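You operate a simulated robot arm through the tools that you are given. There is no shell and no other tool. Be economical: measure what you need, move in short steps, check, and stop when the job is done.

The job below is to be done with a simulated two-armed robot. You get a single attempt, and the scene is never put back.

## Task
Make up the tube with the round red collar in port 22.
Fine: seat it, run the nut finger-tight, pull it to the white line with the green spanner, put the spanner back and push the orange slider toward the tight nut till it stops.

It is judged by the outcome, as a careful person would: the job done as asked, and still so three seconds after it is handed in. It fails if anything else is knocked over, pushed out of place, dropped, spilled or broken.

## Robot
Two 6-joint arms with two-finger grippers on one trunk, on a base that drives. Base frame: it is fixed to the floor where the robot stands at the start and does not move with it; the origin is under the middle of the robot, x ahead of it, y to its left, z up. Lengths are in cm, angles in degrees, forces in N, time in s.
The left shoulder is at the start at [6, 14.3, 90], the right one opposite. With the tool pointing down near the work surface each hand reaches from about 26 to 70 cm from the robot's upright axis, wherever it stands, measured 20 degrees to its own side. Places, roughly: left green nut of the long steel block [80, 10, 100]; left orange slider [90, 10, 100]; middle orange slider [90, 20, 100]; middle red nut of the long steel block [80, 20, 100]; right green nut of the long steel block [80, 30, 100]; right orange slider [90, 30, 100]; right well of the spanner tray on the wooden bench [90, -10, 90]. Payload 2.45 kg a hand.
Tool frame (each hand has its own): the origin (TCP) lies between the finger pads and is the grasp point; the fingertips stand 2.6 cm ahead of it; z points along the fingers, y is the line along which they close. The gripper opens to 9.6 cm. The gripper's body begins 6.9 cm behind the TCP.
Orientation is that of the tool frame in the base frame, as a unit quaternion [w, x, y, z]. With the fingers straight down and closing along the base's y, the tool's x points along the base's -x, its y along +y and its z along -z.

## Interface
- The arms move only by the tool play_rows. It takes "left_rows", "right_rows" or both (then of equal length, played together; a hand with none holds still); each is a list of rows, each a list of 3 entries, a list of its own where there are three numbers: the turn, a rotation vector about the base's x, y, z in degrees, then the shift along the base's x, y, z in cm, then the opening, from 0 (shut) to 1 (fully open). In form: [[[rx, ry, rz], [dx, dy, dz], grip], ...]. A call has 1 to 20 rows; each row is the pose to reach, as a shift and turn from the pose commanded when the call began. Each row takes 0.2 s and may step no farther than 5 cm and 8.6 degrees from the row before; otherwise, or with a gripper value out of range, the whole call is refused. A pose out of reach is approached as far as the arm can. The call stops where the force on the tool passes 50 N (or 10 N more than at its start, if that is more) or the arm is blocked; 0.2 s more then pass. The fingers move at their own pace and stop on an object; they squeeze with about 42 N. The grip force told is the motor's: it shows also when the fingers shut on nothing. Time passes only in rows, and 0.2 s behind the last, so rows that repeat a pose let the fingers close. The reply holds the time, the measured pose of the TCP, the force on the tool along the base axes, the opening and the grip force, in the units named above and with some noise, with the torque about the TCP (base axes, N m) and any sound that the robot's microphone picked up.
- Cameras (640 x 400 px; columns grow to the right, rows downward): "scene" is now at [14.5, 1.88, 151.66]; the picture's right is [0.23, -0.97, -0.00], its down [-0.63, -0.15, -0.76] and it looks along [0.74, 0.18, -0.65] (base axes); focal length 251 px, centre (320, 200). "left" rides on the left gripper at [8.2, -0.3, -9.8] in its tool frame; the picture's right is [0.04, 1.00, 0.00], its down [-0.73, 0.03, -0.68] and it looks along [-0.68, 0.03, 0.73] (tool axes); focal length 256 px, centre (320, 200). "right" rides on the right gripper at [8.2, 0.3, -9.8] in its tool frame; the picture's right is [-0.04, 1.00, 0.00], its down [-0.73, -0.03, -0.68] and it looks along [-0.68, -0.03, 0.73] (tool axes); focal length 256 px, centre (320, 200). There is no depth. A picture from a camera that has moved, and an enlarged one, comes with that camera's place and axes in the base frame and with its lens.
- camera(camera): a new picture of that camera. No time passes.
- raise_lower(by): slides the trunk up (or, below 0, down) by that many cm; the arms and the scene camera ride with it, the base frame stays. It gives what a move gives, with no picture.
- roll_base(legs): drives the robot by 1 to 6 legs, each [ahead, turn to the left] in cm and degrees, along the robot's own axes; the way and the turn of a leg run together, so that a leg with both is an arc; at most 150 cm and 180 degrees a leg. The arms and the cameras ride along, it lands a little off, and it stops where it bumps. It gives what a move gives.
- turn_head(pan, tilt): turns the head with the scene camera to pan (to the left, within 86 degrees either way) and tilt (down, from -29 to 69), counted from straight ahead of the robot. It gives what a move gives.
- zoom(camera, box): a new picture of the part [left, top, right, bottom] of that camera's present view, enlarged. No time passes.
- hand_in(): hands the job in; it is judged then, once.

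Go step by step. Nothing tells you exact positions but the pictures and the camera data: compare them with the known pose of the tool, close in by small moves and look again before you grip or let go. The budget is 120 turns and 108 pictures, counting those below and the enlarged ones. Unless the task says otherwise, let go and move clear before handing in, and close with one line.

The tools are called after ">>>" as name(argument=value, ...) on one line, values as JSON. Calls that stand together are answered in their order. play_rows: Moves the arms, as the interface text tells. Its arguments: {"type":"object","properties":{"left_rows":{"type":"array"},"right_rows":{"type":"array"}},"required":[]} The other tools are called the same way: raise_lower (by) slides the trunk up or down; roll_base (legs) drives the base; turn_head (pan, tilt) turns the head that bears the scene camera; camera (camera) takes a picture; zoom (camera, box) takes an enlarged picture of a part of a camera's view; hand_in () hands the job in.

At the start:

```text
clock: 0.0
left_tcp_pos: [37.96, 20.89, 127.92]
left_ee_rot: [0.0, -0.001, 1.0, -0.001]
left_ft_force: [0.4, -0.2, 0.4]
left_wrist_torque: [-0.02, -0.03, -0.03]
left_gripper_width: 9.63
left_gripper_force: 0.1
right_tcp_pos: [36.35, -8.56, 127.81]
right_ee_rot: [0.0, 0.0, 1.0, 0.0]
right_ft_force: [1.5, -0.2, -0.4]
right_wrist_torque: [0.0, 0.01, 0.03]
right_gripper_width: 9.62
right_gripper_force: 0.0
trunk travel left (down, up): [-52.5, 6.5]
robot x, y, heading: [-0.26, 0.13, 0.1]
head pan, tilt: [13.5, 40.3]
```

scene: 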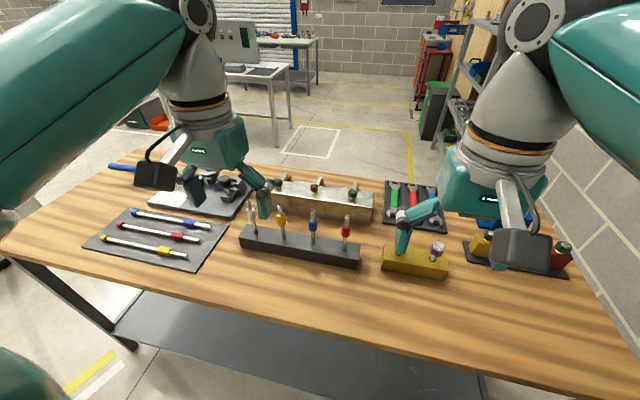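
right: 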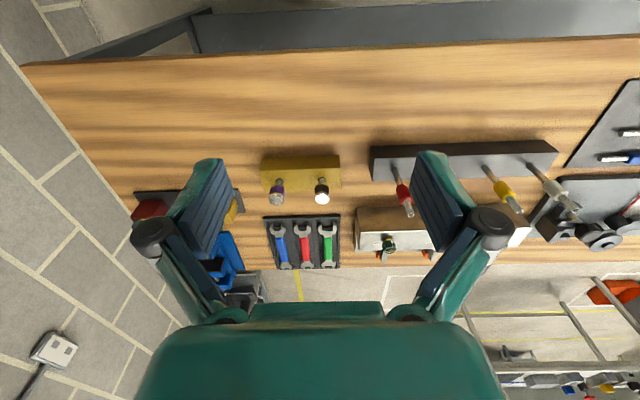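
left: 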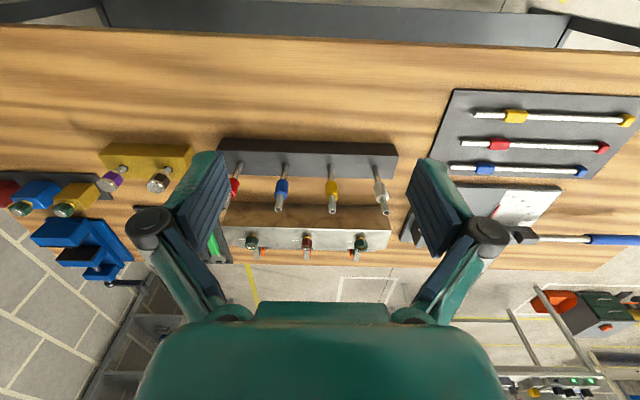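

The bench shows a steel block with three nuts, a rack of four tubes in front, and a tray of spanners to the right. I'll look closer at the block, the tubes and the tray first.

>>> zoom(camera="scene", box=[230, 160, 390, 270])

>>> zoom(camera="left", box=[200, 130, 420, 270])

>>> zoom(camera="scene", box=[360, 165, 480, 285])

>>> zoom(camera="scene", box=[70, 150, 260, 280])

```text
3.64 times, centred on (310, 215) of scene
camera zoom: at [14.5, 1.88, 151.66], right [0.23, -0.97, 0.0], down [-0.63, -0.15, -0.76], along [0.74, 0.18, -0.65], focal length 912 px, centre (356, 146)
```

zoom: 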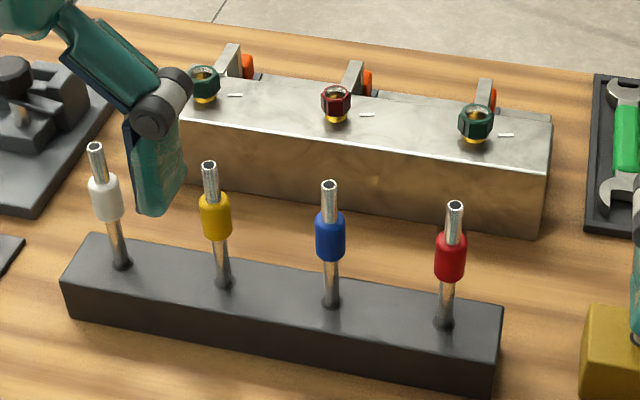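

```text
2.86 times, centred on (310, 200) of left
camera zoom: at [29.72, 20.7, 137.72], right [-0.04, 1.0, 0.0], down [0.73, 0.03, 0.68], along [0.68, 0.03, -0.73], focal length 731 px, centre (349, 200)
```

zoom: 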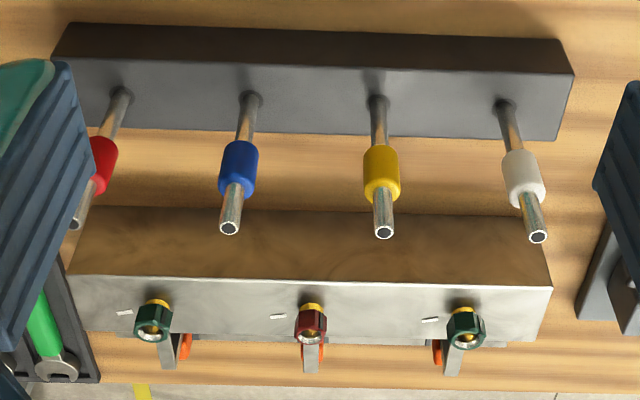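

```text
3.33 times, centred on (420, 225) of scene
camera zoom: at [14.5, 1.88, 151.66], right [0.23, -0.97, 0.0], down [-0.63, -0.15, -0.76], along [0.74, 0.18, -0.65], focal length 836 px, centre (-13, 117)
```

zoom: 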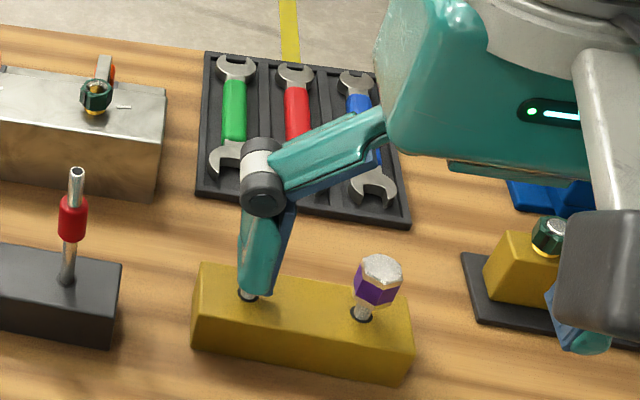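

```text
3.08 times, centred on (165, 215) of scene
camera zoom: at [14.5, 1.88, 151.66], right [0.23, -0.97, 0.0], down [-0.63, -0.15, -0.76], along [0.74, 0.18, -0.65], focal length 772 px, centre (797, 154)
```

zoom: 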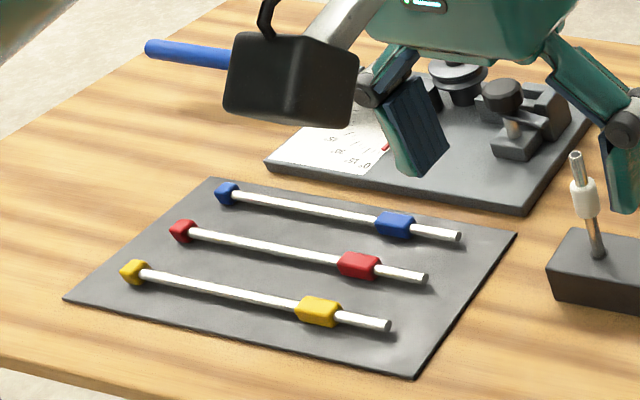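

The round red collar is on the rightmost standing tube. I still need the port numbers, so I'll zoom tighter on the block.

>>> zoom(camera="left", box=[225, 215, 315, 270])

>>> zoom(camera="left", box=[300, 215, 400, 275])

>>> zoom(camera="scene", box=[330, 170, 390, 230])

```text
7.11 times, centred on (270, 242) of left
camera zoom: at [29.72, 20.7, 137.72], right [-0.04, 1.0, 0.0], down [0.73, 0.03, 0.68], along [0.68, 0.03, -0.73], focal length 1820 px, centre (676, -102)
```

zoom: 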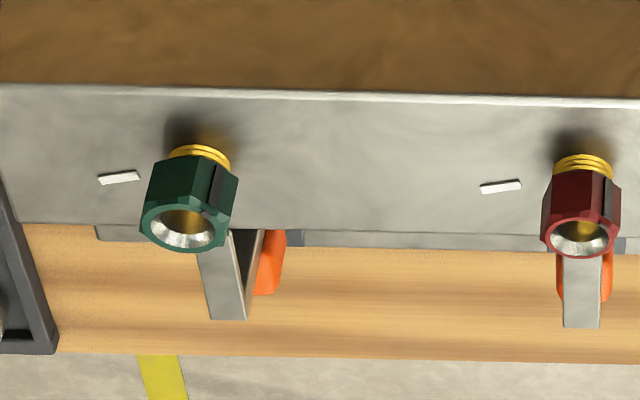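

```text
6.40 times, centred on (350, 245) of left
camera zoom: at [29.72, 20.7, 137.72], right [-0.04, 1.0, 0.0], down [0.73, 0.03, 0.68], along [0.68, 0.03, -0.73], focal length 1638 px, centre (128, -88)
```

zoom: 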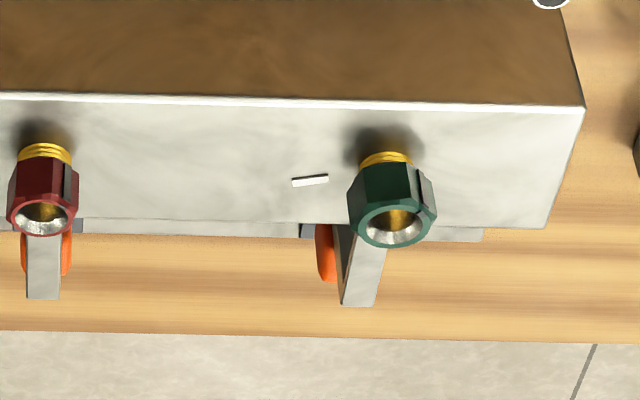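

```text
6.67 times, centred on (360, 200) of scene
camera zoom: at [14.5, 1.88, 151.66], right [0.23, -0.97, 0.0], down [-0.63, -0.15, -0.76], along [0.74, 0.18, -0.65], focal length 1672 px, centre (53, 200)
```

zoom: 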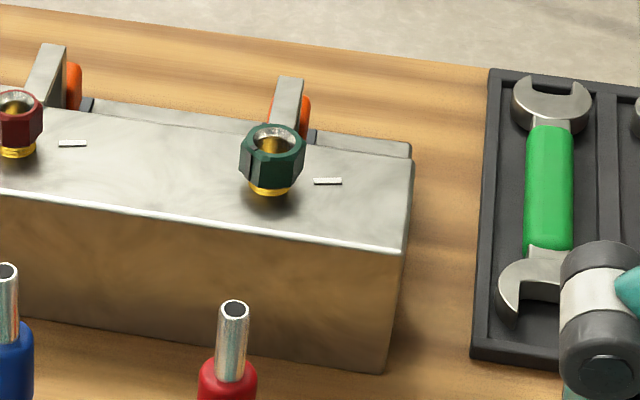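

No numbers on the top or the front face of the block. I'll check the paper on the left plate and the right-hand stand for clues before looking at the back.

>>> zoom(camera="left", box=[400, 170, 640, 260])

>>> zoom(camera="left", box=[0, 130, 210, 290])

>>> zoom(camera="scene", box=[200, 0, 520, 170])

```text
2.67 times, centred on (520, 215) of left
camera zoom: at [29.72, 20.7, 137.72], right [-0.04, 1.0, 0.0], down [0.73, 0.03, 0.68], along [0.68, 0.03, -0.73], focal length 683 px, centre (-213, 160)
```

zoom: 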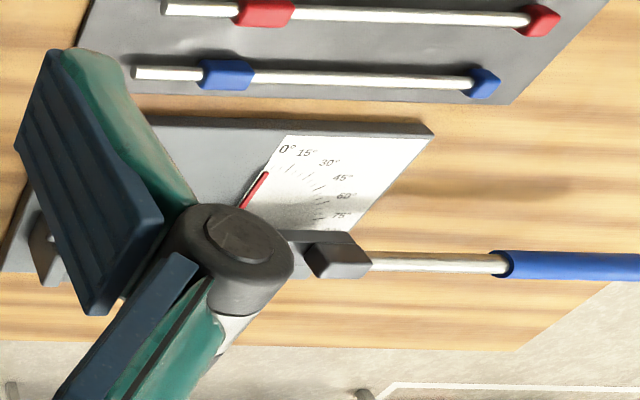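

```text
2.50 times, centred on (105, 210) of left
camera zoom: at [29.72, 20.7, 137.72], right [-0.04, 1.0, 0.0], down [0.73, 0.03, 0.68], along [0.68, 0.03, -0.73], focal length 640 px, centre (858, 175)
```

zoom: 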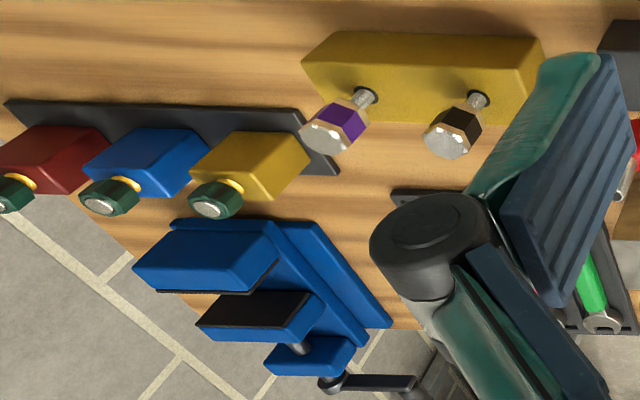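

```text
2.00 times, centred on (360, 85) of scene
camera zoom: at [14.5, 1.88, 151.66], right [0.23, -0.97, 0.0], down [-0.63, -0.15, -0.76], along [0.74, 0.18, -0.65], focal length 502 px, centre (240, 430)
```

zoom: 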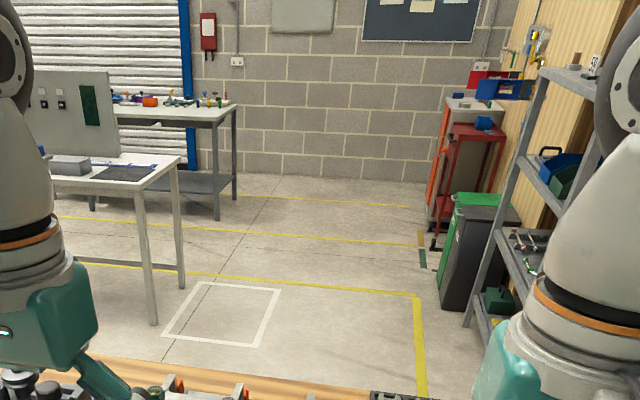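

The numbers are probably on the block's far face, and I have to drive closer anyway for reach. First I'll look down to see the room between the base and the bench.

>>> turn_head(pan=0, tilt=69)

>>> camera(camera="scene")

```text
clock: 0.9
left_tcp_pos: [37.9, 20.88, 127.78]
left_ee_rot: [0.0, 0.0, 1.0, 0.0]
left_ft_force: [-0.4, -1.2, -0.2]
left_wrist_torque: [0.01, 0.03, 0.0]
left_gripper_width: 9.6
left_gripper_force: 0.1
right_tcp_pos: [36.43, -8.52, 127.93]
right_ee_rot: [0.001, -0.001, 1.0, 0.0]
right_ft_force: [-1.2, 0.2, -0.3]
right_wrist_torque: [0.0, 0.0, 0.01]
right_gripper_width: 9.6
right_gripper_force: 0.2
trunk travel left (down, up): [-52.5, 6.5]
robot x, y, heading: [-0.2, 0.08, 0.2]
head pan, tilt: [0.0, 68.8]
```

```text
94 pictures are left
camera scene: at [11.85, -0.09, 148.1], right [0.0, -1.0, 0.0], down [-0.93, 0.0, -0.36], along [0.36, 0.0, -0.93], focal length 251 px, centre (320, 200)
```

scene: 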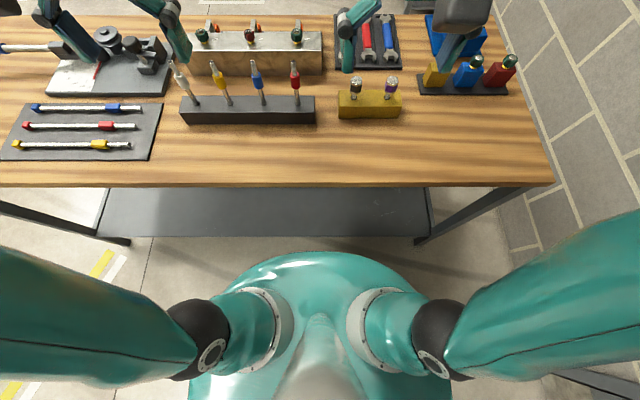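

There's about 20 cm of free space before the bench edge (x≈39). I'll drive a careful 12 cm ahead, with the arms high above everything.

>>> roll_base(legs=[[12, 0]])

>>> camera(camera="scene")

```text
clock: 2.2
left_tcp_pos: [50.41, 20.81, 127.88]
left_ee_rot: [-0.001, 0.001, 1.0, 0.001]
left_ft_force: [1.5, -0.2, 0.0]
left_wrist_torque: [0.04, 0.05, 0.0]
left_gripper_width: 9.58
left_gripper_force: 0.0
right_tcp_pos: [48.82, -8.53, 127.79]
right_ee_rot: [-0.001, 0.0, 1.0, -0.001]
right_ft_force: [0.2, -0.7, -0.2]
right_wrist_torque: [-0.01, 0.01, -0.02]
right_gripper_width: 9.62
right_gripper_force: 0.1
trunk travel left (down, up): [-52.5, 6.5]
robot x, y, heading: [12.02, -0.02, -0.2]
head pan, tilt: [0.0, 68.8]
```

```text
93 pictures are left
camera scene: at [24.31, -0.12, 148.07], right [0.0, -1.0, 0.0], down [-0.93, 0.0, -0.36], along [0.36, 0.0, -0.93], focal length 251 px, centre (320, 200)
```

scene: 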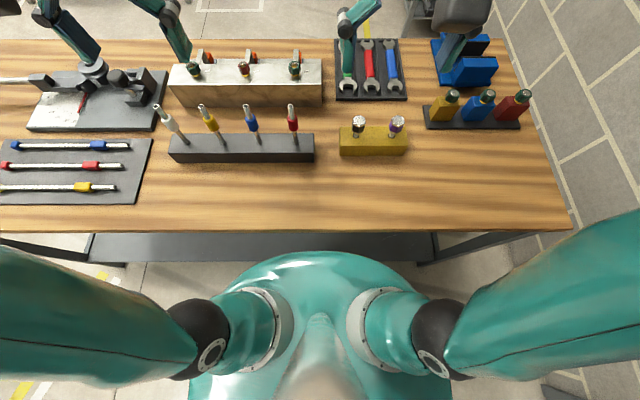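

Now I'll turn the left hand about so its camera faces back, and move it beyond the block to read the block's far face. It stays high during this first half.

>>> play_rows(left_rows=[[[0, 0, 8.5], [1.5, 0, 0], 1], [[0, 0, 17], [3, 0, 0], 1], [[0, 0, 25.5], [4.5, 0, 0], 1], [[0, 0, 34], [6, 0, 0], 1], [[0, 0, 42.5], [7.5, 0, 0], 1], [[0, 0, 51], [9, 0, 0], 1], [[0, 0, 59.5], [10.5, 0, 0], 1], [[0, 0, 68], [12, 0, 0], 1], [[0, 0, 76.5], [13.5, 0, 0], 1], [[0, 0, 85], [15, 0, 0], 1], [[0, 0, 93.5], [16.5, 0, 0], 1], [[0, 0, 102], [18, 0, 0], 1], [[0, 0, 110.5], [19.5, 0, 0], 1], [[0, 0, 119], [21, 0, 0], 1], [[0, 0, 127.5], [22.5, 0, 0], 1], [[0, 0, 136], [24, 0, 0], 1], [[0, 0, 144.5], [25.5, 0, 0], 1], [[0, 0, 153], [27, 0, 0], 1], [[0, 0, 161.5], [28.5, 0, 0], 1], [[0, 0, 170], [30, 0, 0], 1]])

>>> camera(camera="left")

```text
clock: 6.4
left_tcp_pos: [67.88, 21.76, 119.09]
left_ee_rot: [0.001, 0.994, -0.11, 0.0]
left_ft_force: [-0.3, -0.2, -0.2]
left_wrist_torque: [-0.02, -0.01, -0.01]
left_gripper_width: 9.61
left_gripper_force: 0.1
left hand out of reach, approached as far as the arm can: row 5, 6, 7, 8, 9, 10, 11, 12, 13, 14, 15, 16, 17, 18, 19, 20
right_tcp_pos: [48.45, -8.3, 128.05]
right_ee_rot: [0.0, 0.0, 1.0, 0.0]
right_ft_force: [-0.7, -0.2, 0.3]
right_wrist_torque: [-0.04, -0.02, 0.02]
right_gripper_width: 9.58
right_gripper_force: 0.0
trunk travel left (down, up): [-52.5, 6.5]
robot x, y, heading: [12.31, 0.09, 0.1]
head pan, tilt: [0.0, 68.8]
```

```text
92 pictures are left
camera left: at [75.88, 20.49, 128.9], right [-0.18, -0.98, 0.0], down [-0.72, 0.13, 0.68], along [-0.67, 0.12, -0.73], focal length 256 px, centre (320, 200)
```

left: 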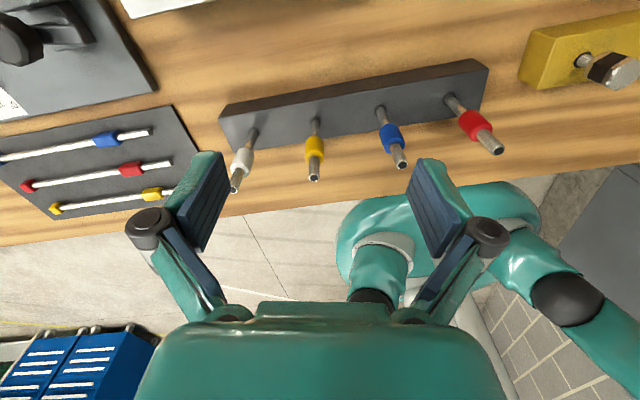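

The hand turn worked, but reach is too short from this side; the spanners and sliders are easier from the far side. I'll look left to see whether I can drive round the bench.

>>> turn_head(pan=80, tilt=35)

>>> camera(camera="scene")

>>> turn_head(pan=40, tilt=30)

>>> camera(camera="scene")

```text
clock: 7.9
left_tcp_pos: [68.05, 21.71, 118.93]
left_ee_rot: [0.0, 0.994, -0.111, -0.001]
left_ft_force: [0.2, -0.7, 0.6]
left_wrist_torque: [0.02, 0.0, -0.01]
left_gripper_width: 9.62
left_gripper_force: 0.2
right_tcp_pos: [48.57, -8.39, 127.93]
right_ee_rot: [0.0, 0.0, 1.0, 0.001]
right_ft_force: [-0.1, 0.4, 1.5]
right_wrist_torque: [0.02, -0.01, -0.04]
right_gripper_width: 9.61
right_gripper_force: 0.1
trunk travel left (down, up): [-52.5, 6.5]
robot x, y, heading: [11.88, 0.36, -0.1]
head pan, tilt: [80.0, 35.0]
```

```text
91 pictures are left
camera scene: at [20.07, 8.57, 152.46], right [0.98, -0.18, 0.0], down [-0.1, -0.56, -0.82], along [0.14, 0.81, -0.57], focal length 251 px, centre (320, 200)
```

scene: 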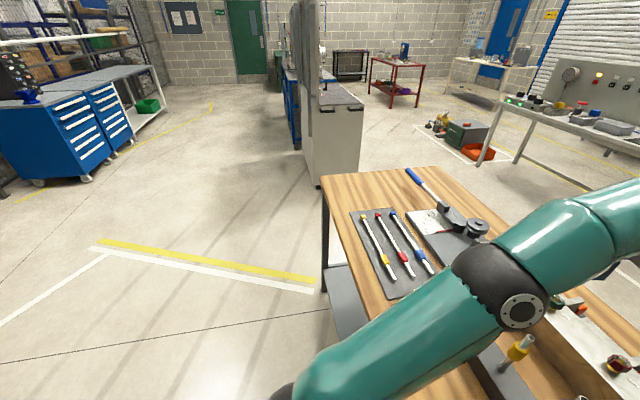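

```text
clock: 9.0
left_tcp_pos: [67.97, 21.66, 118.98]
left_ee_rot: [0.0, 0.994, -0.111, 0.0]
left_ft_force: [-0.4, -0.1, -0.1]
left_wrist_torque: [-0.02, 0.01, 0.0]
left_gripper_width: 9.6
left_gripper_force: 0.1
right_tcp_pos: [48.61, -8.53, 127.98]
right_ee_rot: [0.0, 0.0, 1.0, 0.0]
right_ft_force: [0.2, -0.1, 0.3]
right_wrist_torque: [-0.01, 0.03, 0.01]
right_gripper_width: 9.62
right_gripper_force: 0.0
trunk travel left (down, up): [-52.5, 6.5]
robot x, y, heading: [12.48, 0.02, -0.2]
head pan, tilt: [40.0, 30.0]
```

```text
90 pictures are left
camera scene: at [25.45, 5.7, 153.24], right [0.64, -0.77, 0.0], down [-0.38, -0.32, -0.87], along [0.66, 0.56, -0.5], focal length 251 px, centre (320, 200)
```

scene: 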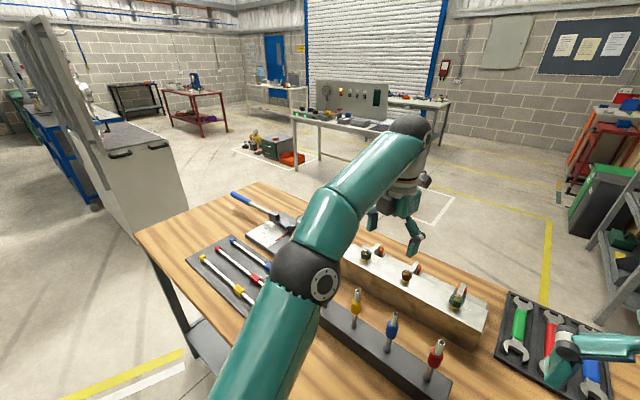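

There's a clear lane of about 130 cm to the left of the bench (bench end y≈116, cabinet y≈250), and the far side is open. I'll bring the left arm back to its start pose before driving round.

>>> play_rows(left_rows=[[[0, 0, -8.5], [-1.5, 0, 0], 1], [[0, 0, -17], [-3, 0, 0], 1], [[0, 0, -25.5], [-4.5, 0, 0], 1], [[0, 0, -34], [-6, 0, 0], 1], [[0, 0, -42.5], [-7.5, 0, 0], 1], [[0, 0, -51], [-9, 0, 0], 1], [[0, 0, -59.5], [-10.5, 0, 0], 1], [[0, 0, -68], [-12, 0, 0], 1], [[0, 0, -76.5], [-13.5, 0, 0], 1], [[0, 0, -85], [-15, 0, 0], 1], [[0, 0, -93.5], [-16.5, 0, 0], 1], [[0, 0, -102], [-18, 0, 0], 1], [[0, 0, -110.5], [-19.5, 0, 0], 1], [[0, 0, -119], [-21, 0, 0], 1], [[0, 0, -127.5], [-22.5, 0, 0], 1], [[0, 0, -136], [-24, 0, 0], 1], [[0, 0, -144.5], [-25.5, 0, 0], 1], [[0, 0, -153], [-27, 0, 0], 1], [[0, 0, -161.5], [-28.5, 0, 0], 1], [[0, 0, -170], [-30, 0, 0], 1]])

```text
clock: 13.2
left_tcp_pos: [36.88, 21.05, 118.66]
left_ee_rot: [0.001, 0.002, 1.0, 0.0]
left_ft_force: [-0.1, 0.7, -1.0]
left_wrist_torque: [0.02, -0.01, -0.01]
left_gripper_width: 9.61
left_gripper_force: 0.0
right_tcp_pos: [48.54, -8.42, 127.94]
right_ee_rot: [0.0, -0.001, 1.0, 0.0]
right_ft_force: [0.1, -0.3, 0.5]
right_wrist_torque: [-0.02, -0.03, 0.0]
right_gripper_width: 9.62
right_gripper_force: 0.1
trunk travel left (down, up): [-52.5, 6.5]
robot x, y, heading: [12.21, 0.33, -0.3]
head pan, tilt: [40.0, 30.0]
```

The arm is retracted. I'll back off and drive the first half of the way round to the left.

>>> roll_base(legs=[[-37, 0], [0, 90], [150, 0], [28, 0], [0, -90]])

>>> turn_head(pan=-40, tilt=35)

>>> camera(camera="scene")

```text
clock: 19.1
left_tcp_pos: [-41.42, 28.69, 118.7]
left_ee_rot: [0.0, -0.633, 0.774, -0.001]
left_ft_force: [0.0, 0.2, 0.0]
left_wrist_torque: [-0.02, -0.05, -0.01]
left_gripper_width: 9.63
left_gripper_force: 0.0
right_tcp_pos: [-10.18, 34.24, 128.04]
right_ee_rot: [-0.001, -0.633, 0.774, -0.001]
right_ft_force: [-0.7, 0.4, -0.4]
right_wrist_torque: [-0.03, -0.05, 0.02]
right_gripper_width: 9.6
right_gripper_force: 0.0
trunk travel left (down, up): [-52.5, 6.5]
robot x, y, heading: [-22.48, -0.55, 78.8]
head pan, tilt: [40.0, 30.0]
stopped in leg 2: the robot was blocked; the commanded pose is now the measured one
```

```text
clock: 20.7
left_tcp_pos: [-41.2, 28.64, 118.65]
left_ee_rot: [0.0, -0.634, 0.774, 0.001]
left_ft_force: [-0.2, 1.0, 0.6]
left_wrist_torque: [0.03, -0.02, 0.03]
left_gripper_width: 9.59
left_gripper_force: 0.0
right_tcp_pos: [-9.95, 34.13, 128.03]
right_ee_rot: [0.0, -0.633, 0.774, 0.0]
right_ft_force: [-0.3, 0.9, 0.7]
right_wrist_torque: [-0.03, 0.0, 0.02]
right_gripper_width: 9.59
right_gripper_force: 0.1
trunk travel left (down, up): [-52.5, 6.5]
robot x, y, heading: [-22.47, -0.27, 78.8]
head pan, tilt: [-40.0, 35.0]
```

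```text
89 pictures are left
camera scene: at [-14.33, 10.89, 152.46], right [0.63, -0.78, 0.0], down [-0.45, -0.36, -0.82], along [0.64, 0.52, -0.57], focal length 251 px, centre (320, 200)
```

scene: 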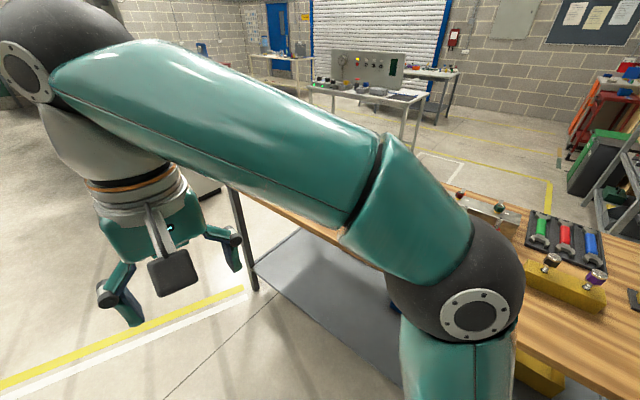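

The turn was blocked after 79°. I'll check what's touching, and what the yellow object under the bench edge is.

>>> zoom(camera="scene", box=[400, 160, 640, 400])

>>> turn_head(pan=-80, tilt=60)

>>> camera(camera="scene")

>>> turn_head(pan=80, tilt=45)

>>> camera(camera="scene")

```text
1.67 times, centred on (520, 280) of scene
camera zoom: at [-14.33, 10.89, 152.46], right [0.63, -0.78, 0.0], down [-0.45, -0.36, -0.82], along [0.64, 0.52, -0.57], focal length 418 px, centre (-13, 67)
```

zoom: 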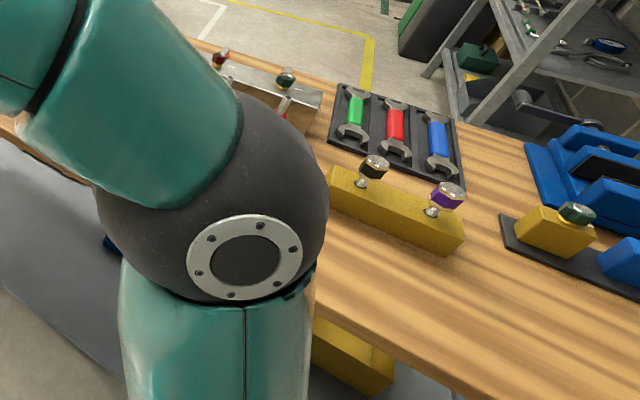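

```text
clock: 21.7
left_tcp_pos: [-41.37, 28.65, 118.67]
left_ee_rot: [-0.001, -0.634, 0.774, 0.0]
left_ft_force: [-0.4, 0.3, 0.9]
left_wrist_torque: [-0.01, -0.03, -0.01]
left_gripper_width: 9.59
left_gripper_force: 0.0
right_tcp_pos: [-9.96, 34.2, 128.19]
right_ee_rot: [0.0, -0.634, 0.773, -0.001]
right_ft_force: [-0.8, -0.4, 0.1]
right_wrist_torque: [-0.02, 0.02, 0.01]
right_gripper_width: 9.6
right_gripper_force: 0.0
trunk travel left (down, up): [-52.5, 6.5]
robot x, y, heading: [-22.38, -0.68, 78.8]
head pan, tilt: [-80.0, 60.0]
```

```text
87 pictures are left
camera scene: at [-14.51, 5.23, 149.04], right [-0.02, -1.0, 0.0], down [-0.87, 0.02, -0.5], along [0.5, -0.01, -0.87], focal length 251 px, centre (320, 200)
```

scene: 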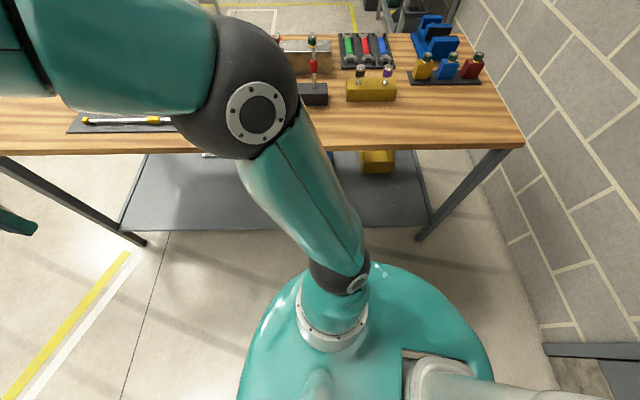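

```text
clock: 24.2
left_tcp_pos: [-41.25, 28.68, 118.71]
left_ee_rot: [-0.001, -0.633, 0.774, 0.0]
left_ft_force: [-0.4, 0.2, -0.1]
left_wrist_torque: [0.0, -0.01, 0.02]
left_gripper_width: 9.6
left_gripper_force: 0.1
right_tcp_pos: [-9.92, 34.19, 128.13]
right_ee_rot: [0.0, -0.634, 0.774, 0.0]
right_ft_force: [0.5, 0.0, -0.2]
right_wrist_torque: [0.01, 0.0, 0.04]
right_gripper_width: 9.58
right_gripper_force: 0.1
trunk travel left (down, up): [-52.5, 6.5]
robot x, y, heading: [-21.92, -0.34, 78.9]
head pan, tilt: [80.0, 45.0]
```

```text
86 pictures are left
camera scene: at [-28.76, 8.28, 150.98], right [0.36, 0.93, 0.0], down [0.66, -0.25, -0.71], along [-0.66, 0.25, -0.71], focal length 251 px, centre (320, 200)
```

scene: 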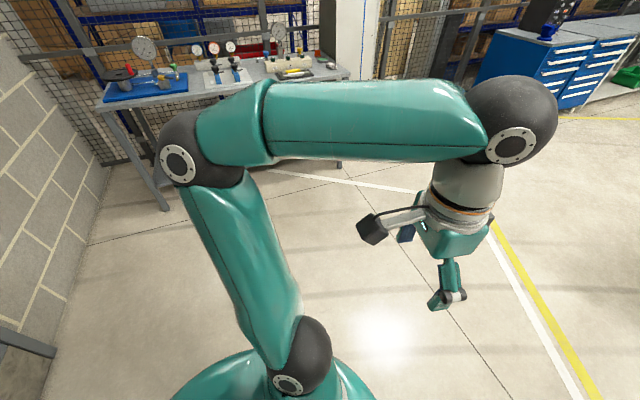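

Nothing in the pictures looks disturbed; most likely the robot's rear met a bench end behind it on the wall side. I'll drive ahead a little first, then finish the turn.

>>> roll_base(legs=[[25, 0], [0, 11], [150, 0]])

>>> turn_head(pan=-60, tilt=35)

>>> camera(camera="scene")

```text
clock: 34.1
left_tcp_pos: [-42.6, 202.53, 118.66]
left_ee_rot: [0.001, 0.709, -0.705, 0.001]
left_ft_force: [0.5, 0.1, -0.4]
left_wrist_torque: [0.05, 0.03, -0.03]
left_gripper_width: 9.6
left_gripper_force: 0.0
right_tcp_pos: [-13.28, 214.3, 128.1]
right_ee_rot: [0.0, 0.71, -0.705, 0.001]
right_ft_force: [0.1, 0.3, 0.2]
right_wrist_torque: [-0.01, 0.0, 0.03]
right_gripper_width: 9.6
right_gripper_force: 0.0
trunk travel left (down, up): [-52.5, 6.5]
robot x, y, heading: [-18.33, 177.91, 90.3]
head pan, tilt: [80.0, 45.0]
```

```text
clock: 36.4
left_tcp_pos: [-42.75, 202.49, 118.72]
left_ee_rot: [-0.001, 0.709, -0.705, 0.001]
left_ft_force: [-0.2, -0.1, -1.0]
left_wrist_torque: [-0.01, 0.0, 0.0]
left_gripper_width: 9.58
left_gripper_force: 0.2
right_tcp_pos: [-13.2, 214.32, 128.14]
right_ee_rot: [0.0, 0.71, -0.705, 0.0]
right_ft_force: [0.2, -0.3, 0.1]
right_wrist_torque: [0.02, -0.02, 0.0]
right_gripper_width: 9.61
right_gripper_force: 0.1
trunk travel left (down, up): [-52.5, 6.5]
robot x, y, heading: [-18.41, 177.85, 90.3]
head pan, tilt: [-60.0, 35.0]
```

```text
85 pictures are left
camera scene: at [-10.89, 188.24, 152.46], right [0.51, -0.86, 0.0], down [-0.49, -0.29, -0.82], along [0.71, 0.42, -0.57], focal length 251 px, centre (320, 200)
```

scene: 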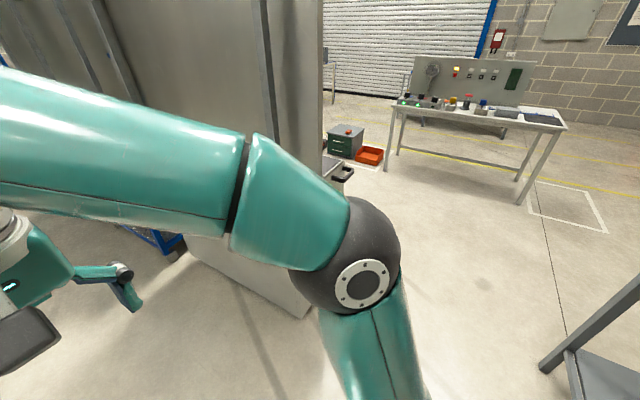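

The lane is clear. I'll turn and drive round to the far side of the bench.

>>> roll_base(legs=[[0, -90], [150, 0], [33, 0], [0, -90], [150, 0], [8, 0]])

>>> turn_head(pan=-50, tilt=40)

>>> camera(camera="scene")

```text
clock: 40.3
left_tcp_pos: [1.38, 206.21, 118.81]
left_ee_rot: [0.0, -0.102, 0.995, 0.001]
left_ft_force: [0.1, -0.2, 0.4]
left_wrist_torque: [0.07, 0.04, -0.02]
left_gripper_width: 9.6
left_gripper_force: 0.0
right_tcp_pos: [18.73, 179.41, 128.21]
right_ee_rot: [0.0, -0.102, 0.995, 0.002]
right_ft_force: [-0.1, -0.1, 0.6]
right_wrist_torque: [0.07, 0.04, 0.0]
right_gripper_width: 9.6
right_gripper_force: 0.0
trunk travel left (down, up): [-52.5, 6.5]
robot x, y, heading: [-19.01, 181.35, 11.6]
head pan, tilt: [-60.0, 35.0]
stopped in leg 1: the robot was blocked; the commanded pose is now the measured one
```

```text
clock: 41.0
left_tcp_pos: [1.22, 206.46, 118.84]
left_ee_rot: [0.0, -0.102, 0.995, -0.001]
left_ft_force: [0.0, 0.8, -0.6]
left_wrist_torque: [0.03, 0.02, 0.01]
left_gripper_width: 9.6
left_gripper_force: 0.0
right_tcp_pos: [18.59, 179.89, 128.19]
right_ee_rot: [0.0, -0.102, 0.995, -0.001]
right_ft_force: [-0.7, -0.1, 0.1]
right_wrist_torque: [-0.01, 0.0, -0.02]
right_gripper_width: 9.61
right_gripper_force: 0.0
trunk travel left (down, up): [-52.5, 6.5]
robot x, y, heading: [-19.29, 181.22, 11.4]
head pan, tilt: [-50.0, 40.0]
```

```text
84 pictures are left
camera scene: at [-6.33, 177.05, 151.71], right [-0.62, -0.78, 0.0], down [-0.5, 0.4, -0.77], along [0.6, -0.48, -0.64], focal length 251 px, centre (320, 200)
```

scene: 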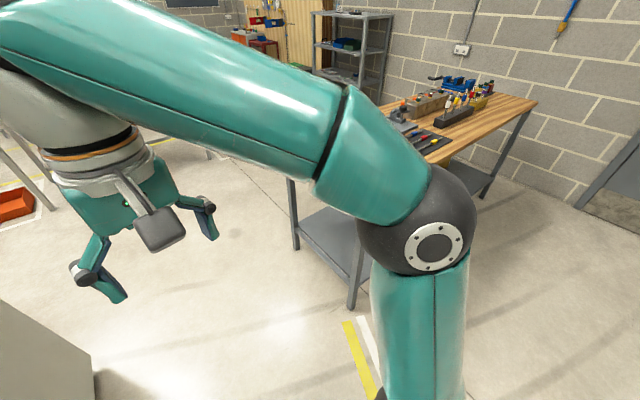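

The turn stopped at about 79° both times with free space around it, so I'd better turn in smaller legs. I'll carry on along the lane, angled slightly away from the cabinet.

>>> roll_base(legs=[[0, -16], [100, 0], [84, 0], [0, -45], [0, -40]])

```text
clock: 55.8
left_tcp_pos: [190.65, 141.19, 118.98]
left_ee_rot: [0.0, 0.683, 0.73, 0.001]
left_ft_force: [0.3, -0.5, -1.1]
left_wrist_torque: [0.04, -0.06, 0.0]
left_gripper_width: 9.59
left_gripper_force: 0.0
right_tcp_pos: [161.98, 127.66, 128.21]
right_ee_rot: [0.0, 0.683, 0.731, 0.002]
right_ft_force: [-0.6, -0.8, -0.6]
right_wrist_torque: [0.01, -0.08, -0.02]
right_gripper_width: 9.59
right_gripper_force: 0.1
trunk travel left (down, up): [-52.5, 6.5]
robot x, y, heading: [172.28, 165.27, -86.7]
head pan, tilt: [-50.0, 40.0]
stopped in leg 5: the robot was blocked; the commanded pose is now the measured one
```

I'm on the far side, heading along the bench. I'll drive to abreast of the block and turn to face it.

>>> roll_base(legs=[[100, 0], [50, 0], [0, -45], [0, -40]])

>>> turn_head(pan=0, tilt=40)

>>> camera(camera="scene")

```text
clock: 68.0
left_tcp_pos: [157.51, -3.46, 118.91]
left_ee_rot: [-0.001, 0.997, 0.074, 0.001]
left_ft_force: [-0.3, -0.3, 0.1]
left_wrist_torque: [0.02, 0.01, -0.01]
left_gripper_width: 9.59
left_gripper_force: 0.1
right_tcp_pos: [141.82, 23.98, 128.11]
right_ee_rot: [-0.001, 0.997, 0.074, 0.0]
right_ft_force: [-0.4, -0.2, -0.2]
right_wrist_torque: [-0.03, 0.0, 0.02]
right_gripper_width: 9.64
right_gripper_force: 0.2
trunk travel left (down, up): [-52.5, 6.5]
robot x, y, heading: [180.59, 12.71, -172.4]
head pan, tilt: [-50.0, 40.0]
```

```text
clock: 69.2
left_tcp_pos: [157.65, -3.51, 118.89]
left_ee_rot: [-0.001, 0.997, 0.074, 0.0]
left_ft_force: [0.7, -0.1, 0.6]
left_wrist_torque: [-0.01, 0.0, -0.02]
left_gripper_width: 9.63
left_gripper_force: 0.1
right_tcp_pos: [141.76, 24.01, 128.25]
right_ee_rot: [0.001, 0.997, 0.074, 0.001]
right_ft_force: [0.3, 0.2, 0.9]
right_wrist_torque: [-0.02, -0.03, 0.0]
right_gripper_width: 9.6
right_gripper_force: 0.1
trunk travel left (down, up): [-52.5, 6.5]
robot x, y, heading: [180.35, 13.2, -172.4]
head pan, tilt: [0.0, 40.0]
```

```text
83 pictures are left
camera scene: at [166.29, 10.83, 151.71], right [-0.13, 0.99, 0.0], down [0.64, 0.09, -0.77], along [-0.76, -0.1, -0.64], focal length 251 px, centre (320, 200)
```

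scene: 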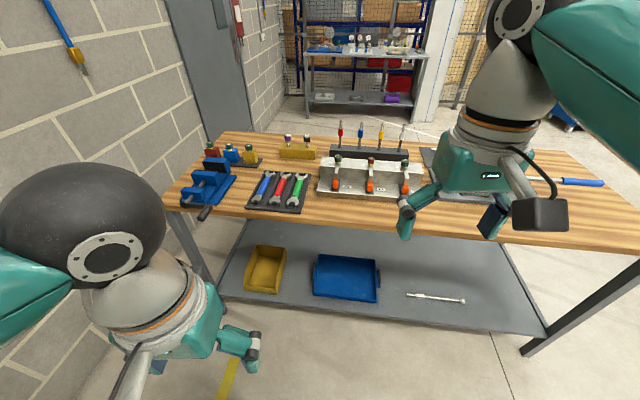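

Good view: the port numbers should be on this face, with the sliders below the nuts. I'll square up and drive closer.

>>> roll_base(legs=[[0, -7.5], [48, 0]])

>>> turn_head(pan=0, tilt=50)

>>> camera(camera="scene")

```text
clock: 72.7
left_tcp_pos: [107.42, -0.9, 118.81]
left_ee_rot: [-0.001, 1.0, 0.01, -0.001]
left_ft_force: [0.4, -0.8, -0.4]
left_wrist_torque: [-0.01, 0.0, 0.03]
left_gripper_width: 9.64
left_gripper_force: 0.0
right_tcp_pos: [95.21, 28.35, 128.2]
right_ee_rot: [0.0, 1.0, 0.012, 0.002]
right_ft_force: [-0.8, 0.0, -0.6]
right_wrist_torque: [-0.01, -0.05, -0.01]
right_gripper_width: 9.62
right_gripper_force: 0.1
trunk travel left (down, up): [-52.5, 6.5]
robot x, y, heading: [132.16, 13.0, -179.4]
head pan, tilt: [0.0, 40.0]
```

```text
clock: 73.5
left_tcp_pos: [107.54, -0.81, 118.97]
left_ee_rot: [-0.002, 1.0, 0.01, -0.001]
left_ft_force: [-0.1, 0.7, -0.5]
left_wrist_torque: [0.01, 0.0, -0.03]
left_gripper_width: 9.61
left_gripper_force: 0.1
right_tcp_pos: [95.33, 28.37, 128.22]
right_ee_rot: [0.0, 1.0, 0.011, 0.0]
right_ft_force: [0.6, 0.8, 0.2]
right_wrist_torque: [0.03, 0.02, -0.02]
right_gripper_width: 9.6
right_gripper_force: 0.0
trunk travel left (down, up): [-52.5, 6.5]
robot x, y, heading: [132.37, 12.72, -179.6]
head pan, tilt: [0.0, 50.0]
```

```text
82 pictures are left
camera scene: at [118.75, 12.49, 150.3], right [-0.01, 1.0, 0.0], down [0.77, 0.01, -0.64], along [-0.64, -0.01, -0.77], focal length 251 px, centre (320, 200)
```

scene: 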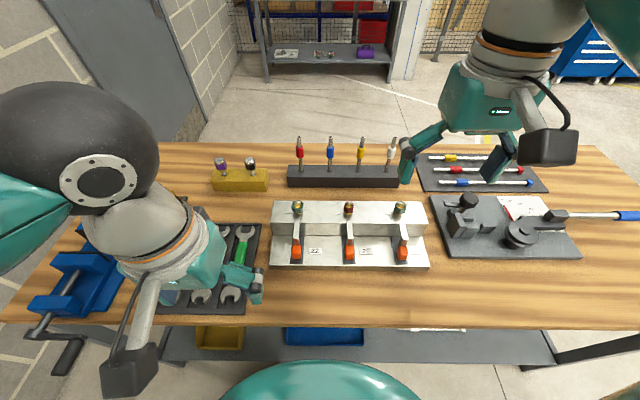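

>>> zoom(camera="scene", box=[260, 190, 440, 275])

>>> zoom(camera="scene", box=[265, 195, 355, 270])

```text
3.56 times, centred on (350, 232) of scene
camera zoom: at [118.75, 12.49, 150.3], right [-0.01, 1.0, 0.0], down [0.77, 0.01, -0.64], along [-0.64, -0.01, -0.77], focal length 892 px, centre (213, 84)
```

zoom: 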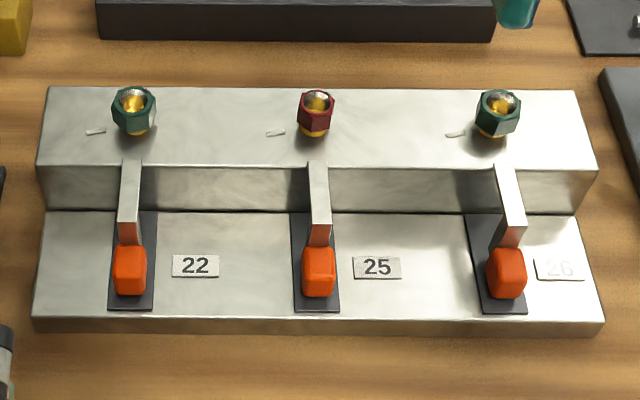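

```text
5.33 times, centred on (310, 232) of scene
camera zoom: at [118.75, 12.49, 150.3], right [-0.01, 1.0, 0.0], down [0.77, 0.01, -0.64], along [-0.64, -0.01, -0.77], focal length 1338 px, centre (373, 27)
```

zoom: 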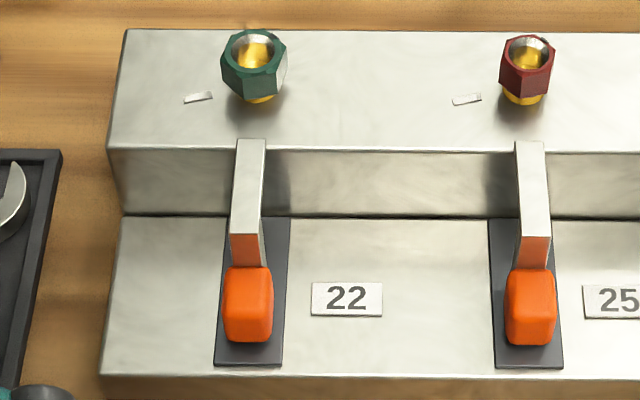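

Port 22 is the left green nut from this side, at about (79, 6.4, 100), and the red tube stands behind it at about (63, 6). I'll creep 4 cm closer and raise the trunk for reach.

>>> roll_base(legs=[[4, 0]])

>>> raise_lower(by=6)

>>> camera(camera="left")

>>> camera(camera="right")

```text
clock: 74.3
left_tcp_pos: [103.17, -0.79, 118.89]
left_ee_rot: [-0.001, 1.0, 0.011, 0.001]
left_ft_force: [-1.3, -1.1, -0.1]
left_wrist_torque: [-0.02, -0.09, 0.0]
left_gripper_width: 9.59
left_gripper_force: 0.1
right_tcp_pos: [90.93, 28.36, 128.26]
right_ee_rot: [-0.001, 1.0, 0.01, 0.001]
right_ft_force: [-0.9, 0.5, -0.7]
right_wrist_torque: [0.06, -0.1, 0.03]
right_gripper_width: 9.61
right_gripper_force: 0.1
trunk travel left (down, up): [-52.5, 6.5]
robot x, y, heading: [128.04, 12.71, -179.3]
head pan, tilt: [0.0, 50.0]
```

```text
clock: 75.3
left_tcp_pos: [103.38, -0.99, 125.1]
left_ee_rot: [-0.001, 1.0, 0.01, 0.0]
left_ft_force: [0.5, 0.5, -0.7]
left_wrist_torque: [0.01, -0.03, -0.02]
left_gripper_width: 9.61
left_gripper_force: 0.0
right_tcp_pos: [91.23, 28.35, 134.32]
right_ee_rot: [0.0, 1.0, 0.011, 0.001]
right_ft_force: [-0.2, 1.1, -1.1]
right_wrist_torque: [0.01, -0.01, 0.03]
right_gripper_width: 9.58
right_gripper_force: 0.1
trunk travel left (down, up): [-58.5, 0.5]
robot x, y, heading: [128.25, 12.9, -179.5]
head pan, tilt: [0.0, 50.0]
```

```text
79 pictures are left
camera left: at [111.5, -0.29, 134.87], right [0.06, -1.0, 0.0], down [-0.73, -0.05, 0.68], along [-0.68, -0.04, -0.73], focal length 256 px, centre (320, 200)
```

left: 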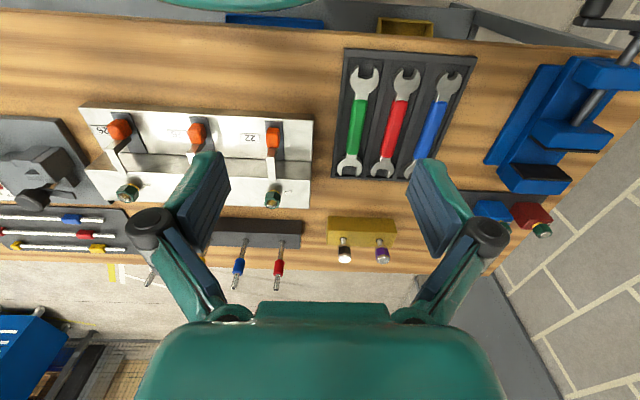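

```text
78 pictures are left
camera right: at [99.38, 28.26, 144.09], right [-0.02, -1.0, 0.0], down [-0.74, 0.01, 0.68], along [-0.68, 0.01, -0.74], focal length 256 px, centre (320, 200)
```

right: 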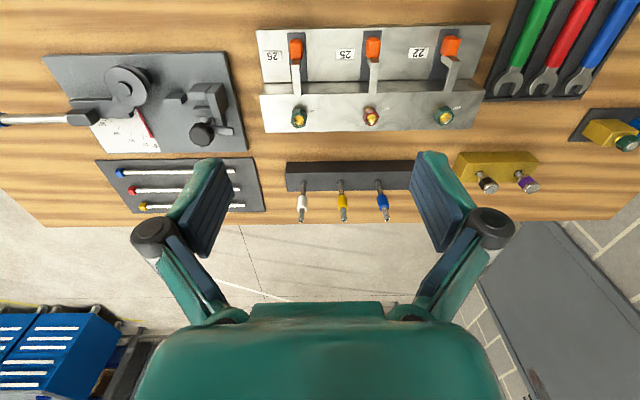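

Both wrist cameras see the block well. The red tube top is at about (60.5, 5.8, 107). I'll bring the left hand forward, tilted 30°, to hover just in front of that tube.

>>> play_rows(left_rows=[[[0, 4, 0], [-3.1, 0.7, -0.5], 1], [[0, 8, 0], [-6.2, 1.4, -1], 1], [[0, 12, 0], [-9.3, 2.1, -2], 1], [[0, 16, 0], [-12.4, 2.8, -3], 1], [[0, 20, 0], [-15.5, 3.5, -4], 1], [[0, 24, 0], [-18.6, 4.2, -5.5], 1], [[0, 28, 0], [-21.7, 4.9, -7], 1], [[0, 30, 0], [-24.8, 5.6, -8.5], 1], [[0, 30, 0], [-27.9, 6.3, -10], 1], [[0, 30, 0], [-31, 6.8, -11.5], 1]])

>>> camera(camera="left")

>>> camera(camera="scene")

```text
clock: 77.5
left_tcp_pos: [72.32, 5.64, 113.49]
left_ee_rot: [-0.003, 0.966, 0.01, -0.259]
left_ft_force: [0.2, -0.4, -0.2]
left_wrist_torque: [0.06, -0.02, 0.0]
left_gripper_width: 9.57
left_gripper_force: 0.1
right_tcp_pos: [91.18, 28.43, 134.22]
right_ee_rot: [0.0, 1.0, 0.01, 0.001]
right_ft_force: [-0.4, -0.1, 0.1]
right_wrist_torque: [0.01, -0.05, -0.01]
right_gripper_width: 9.58
right_gripper_force: 0.1
trunk travel left (down, up): [-58.5, 0.5]
robot x, y, heading: [128.38, 12.61, -179.2]
head pan, tilt: [0.0, 50.0]
```

```text
77 pictures are left
camera left: at [84.21, 6.23, 117.85], right [0.05, -1.0, -0.03], down [-0.29, -0.05, 0.95], along [-0.95, -0.04, -0.3], focal length 256 px, centre (320, 200)
```

left: 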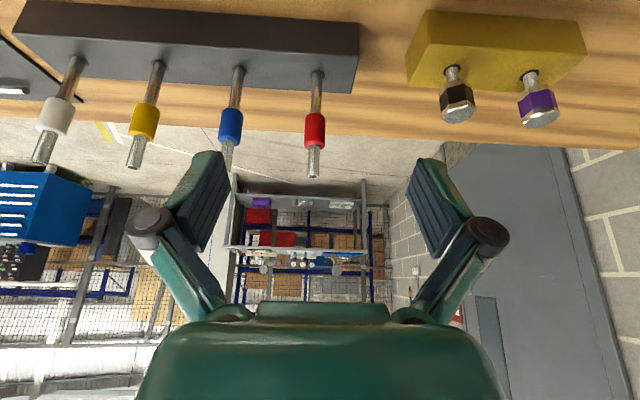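

```text
76 pictures are left
camera scene: at [114.53, 12.47, 156.27], right [-0.01, 1.0, 0.0], down [0.77, 0.01, -0.64], along [-0.64, -0.01, -0.77], focal length 251 px, centre (320, 200)
```

scene: 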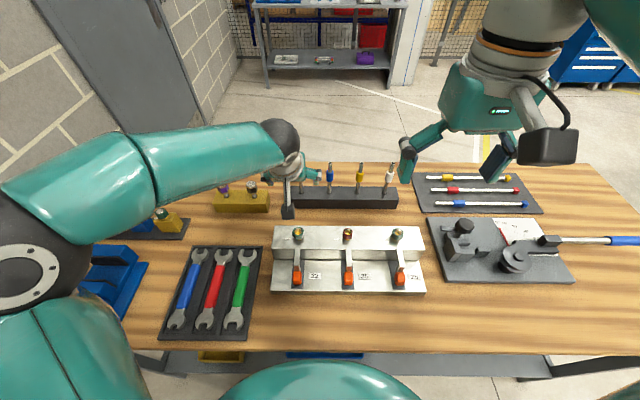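

The red tube stands at about (60, 6.05), its collar spanning z≈100.5–104. I'll narrow the fingers to clear the blue neighbour and move in part way.

>>> play_rows(left_rows=[[[0, 0, 0], [-1, 0.2, 0], 0.45], [[0, 0, 0], [-3, 0.4, -0.5], 0.45], [[0, 0, 0], [-5.5, 0.45, -2], 0.45], [[0, 0, 0], [-7.5, 0.45, -4], 0.45], [[0, 0, 0], [-9, 0.45, -6], 0.45]])

>>> camera(camera="left")

>>> zoom(camera="scene", box=[240, 140, 400, 240])

```text
clock: 78.7
left_tcp_pos: [63.39, 6.54, 107.69]
left_ee_rot: [-0.003, 0.966, 0.01, -0.259]
left_ft_force: [-1.0, 0.3, -0.1]
left_wrist_torque: [-0.02, -0.05, -0.02]
left_gripper_width: 4.31
left_gripper_force: 0.0
right_tcp_pos: [91.21, 28.4, 134.29]
right_ee_rot: [0.0, 1.0, 0.01, 0.001]
right_ft_force: [0.1, 0.5, 0.3]
right_wrist_torque: [-0.02, -0.04, 0.04]
right_gripper_width: 9.6
right_gripper_force: 0.0
trunk travel left (down, up): [-58.5, 0.5]
robot x, y, heading: [128.27, 12.84, -179.1]
head pan, tilt: [0.0, 50.0]
```

```text
75 pictures are left
camera left: at [75.39, 7.12, 112.12], right [0.05, -1.0, -0.03], down [-0.29, -0.05, 0.95], along [-0.95, -0.04, -0.3], focal length 256 px, centre (320, 200)
```

left: 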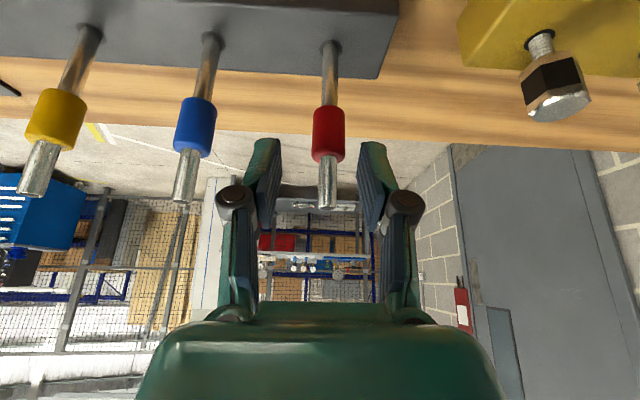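

```text
4.00 times, centred on (320, 190) of scene
camera zoom: at [114.6, 12.46, 156.28], right [-0.01, 1.0, 0.0], down [0.77, 0.01, -0.64], along [-0.64, -0.01, -0.77], focal length 1003 px, centre (320, 240)
```

zoom: 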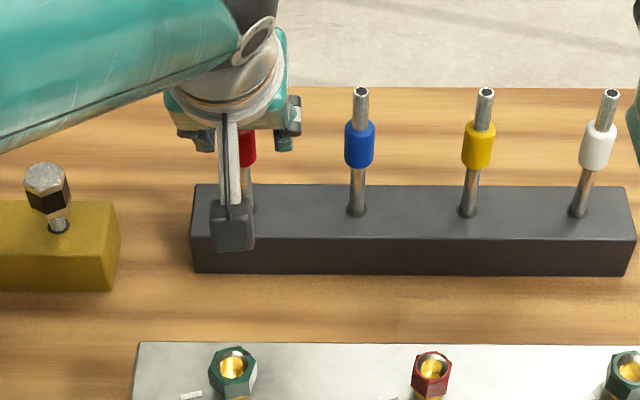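

The tube reads (60.2, 6.05), with the collar centred at z≈102.6. I'll move in to the collar's upper half and close.

>>> play_rows(left_rows=[[[0, 0, 0], [0, -0.5, 0], 0.45], [[0, 0, 0], [-1.1, -0.5, -1.2], 0.45], [[0, 0, 0], [-2.2, -0.5, -2.4], 0.45], [[0, 0, 0], [-3.2, -0.5, -3.5], 0.45], [[0, 0, 0], [-3.2, -0.5, -3.5], 0.45]])

>>> camera(camera="left")

```text
clock: 79.9
left_tcp_pos: [60.27, 5.96, 103.93]
left_ee_rot: [-0.004, 0.965, 0.01, -0.26]
left_ft_force: [0.2, 0.4, -1.2]
left_wrist_torque: [-0.02, 0.02, -0.02]
left_gripper_width: 4.33
left_gripper_force: 0.1
right_tcp_pos: [91.31, 28.34, 134.37]
right_ee_rot: [0.0, 1.0, 0.011, 0.001]
right_ft_force: [-0.7, -1.0, -0.6]
right_wrist_torque: [-0.02, 0.04, -0.02]
right_gripper_width: 9.61
right_gripper_force: 0.1
trunk travel left (down, up): [-58.5, 0.5]
robot x, y, heading: [128.37, 12.83, -179.2]
head pan, tilt: [0.0, 50.0]
```

```text
73 pictures are left
camera left: at [72.15, 6.6, 108.43], right [0.05, -1.0, -0.03], down [-0.29, -0.05, 0.95], along [-0.95, -0.04, -0.3], focal length 256 px, centre (320, 200)
```

left: 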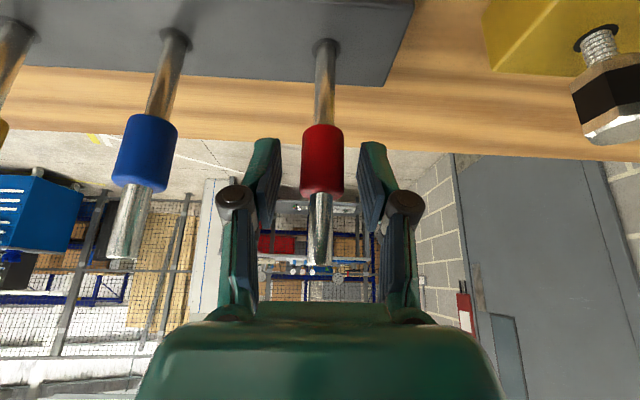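

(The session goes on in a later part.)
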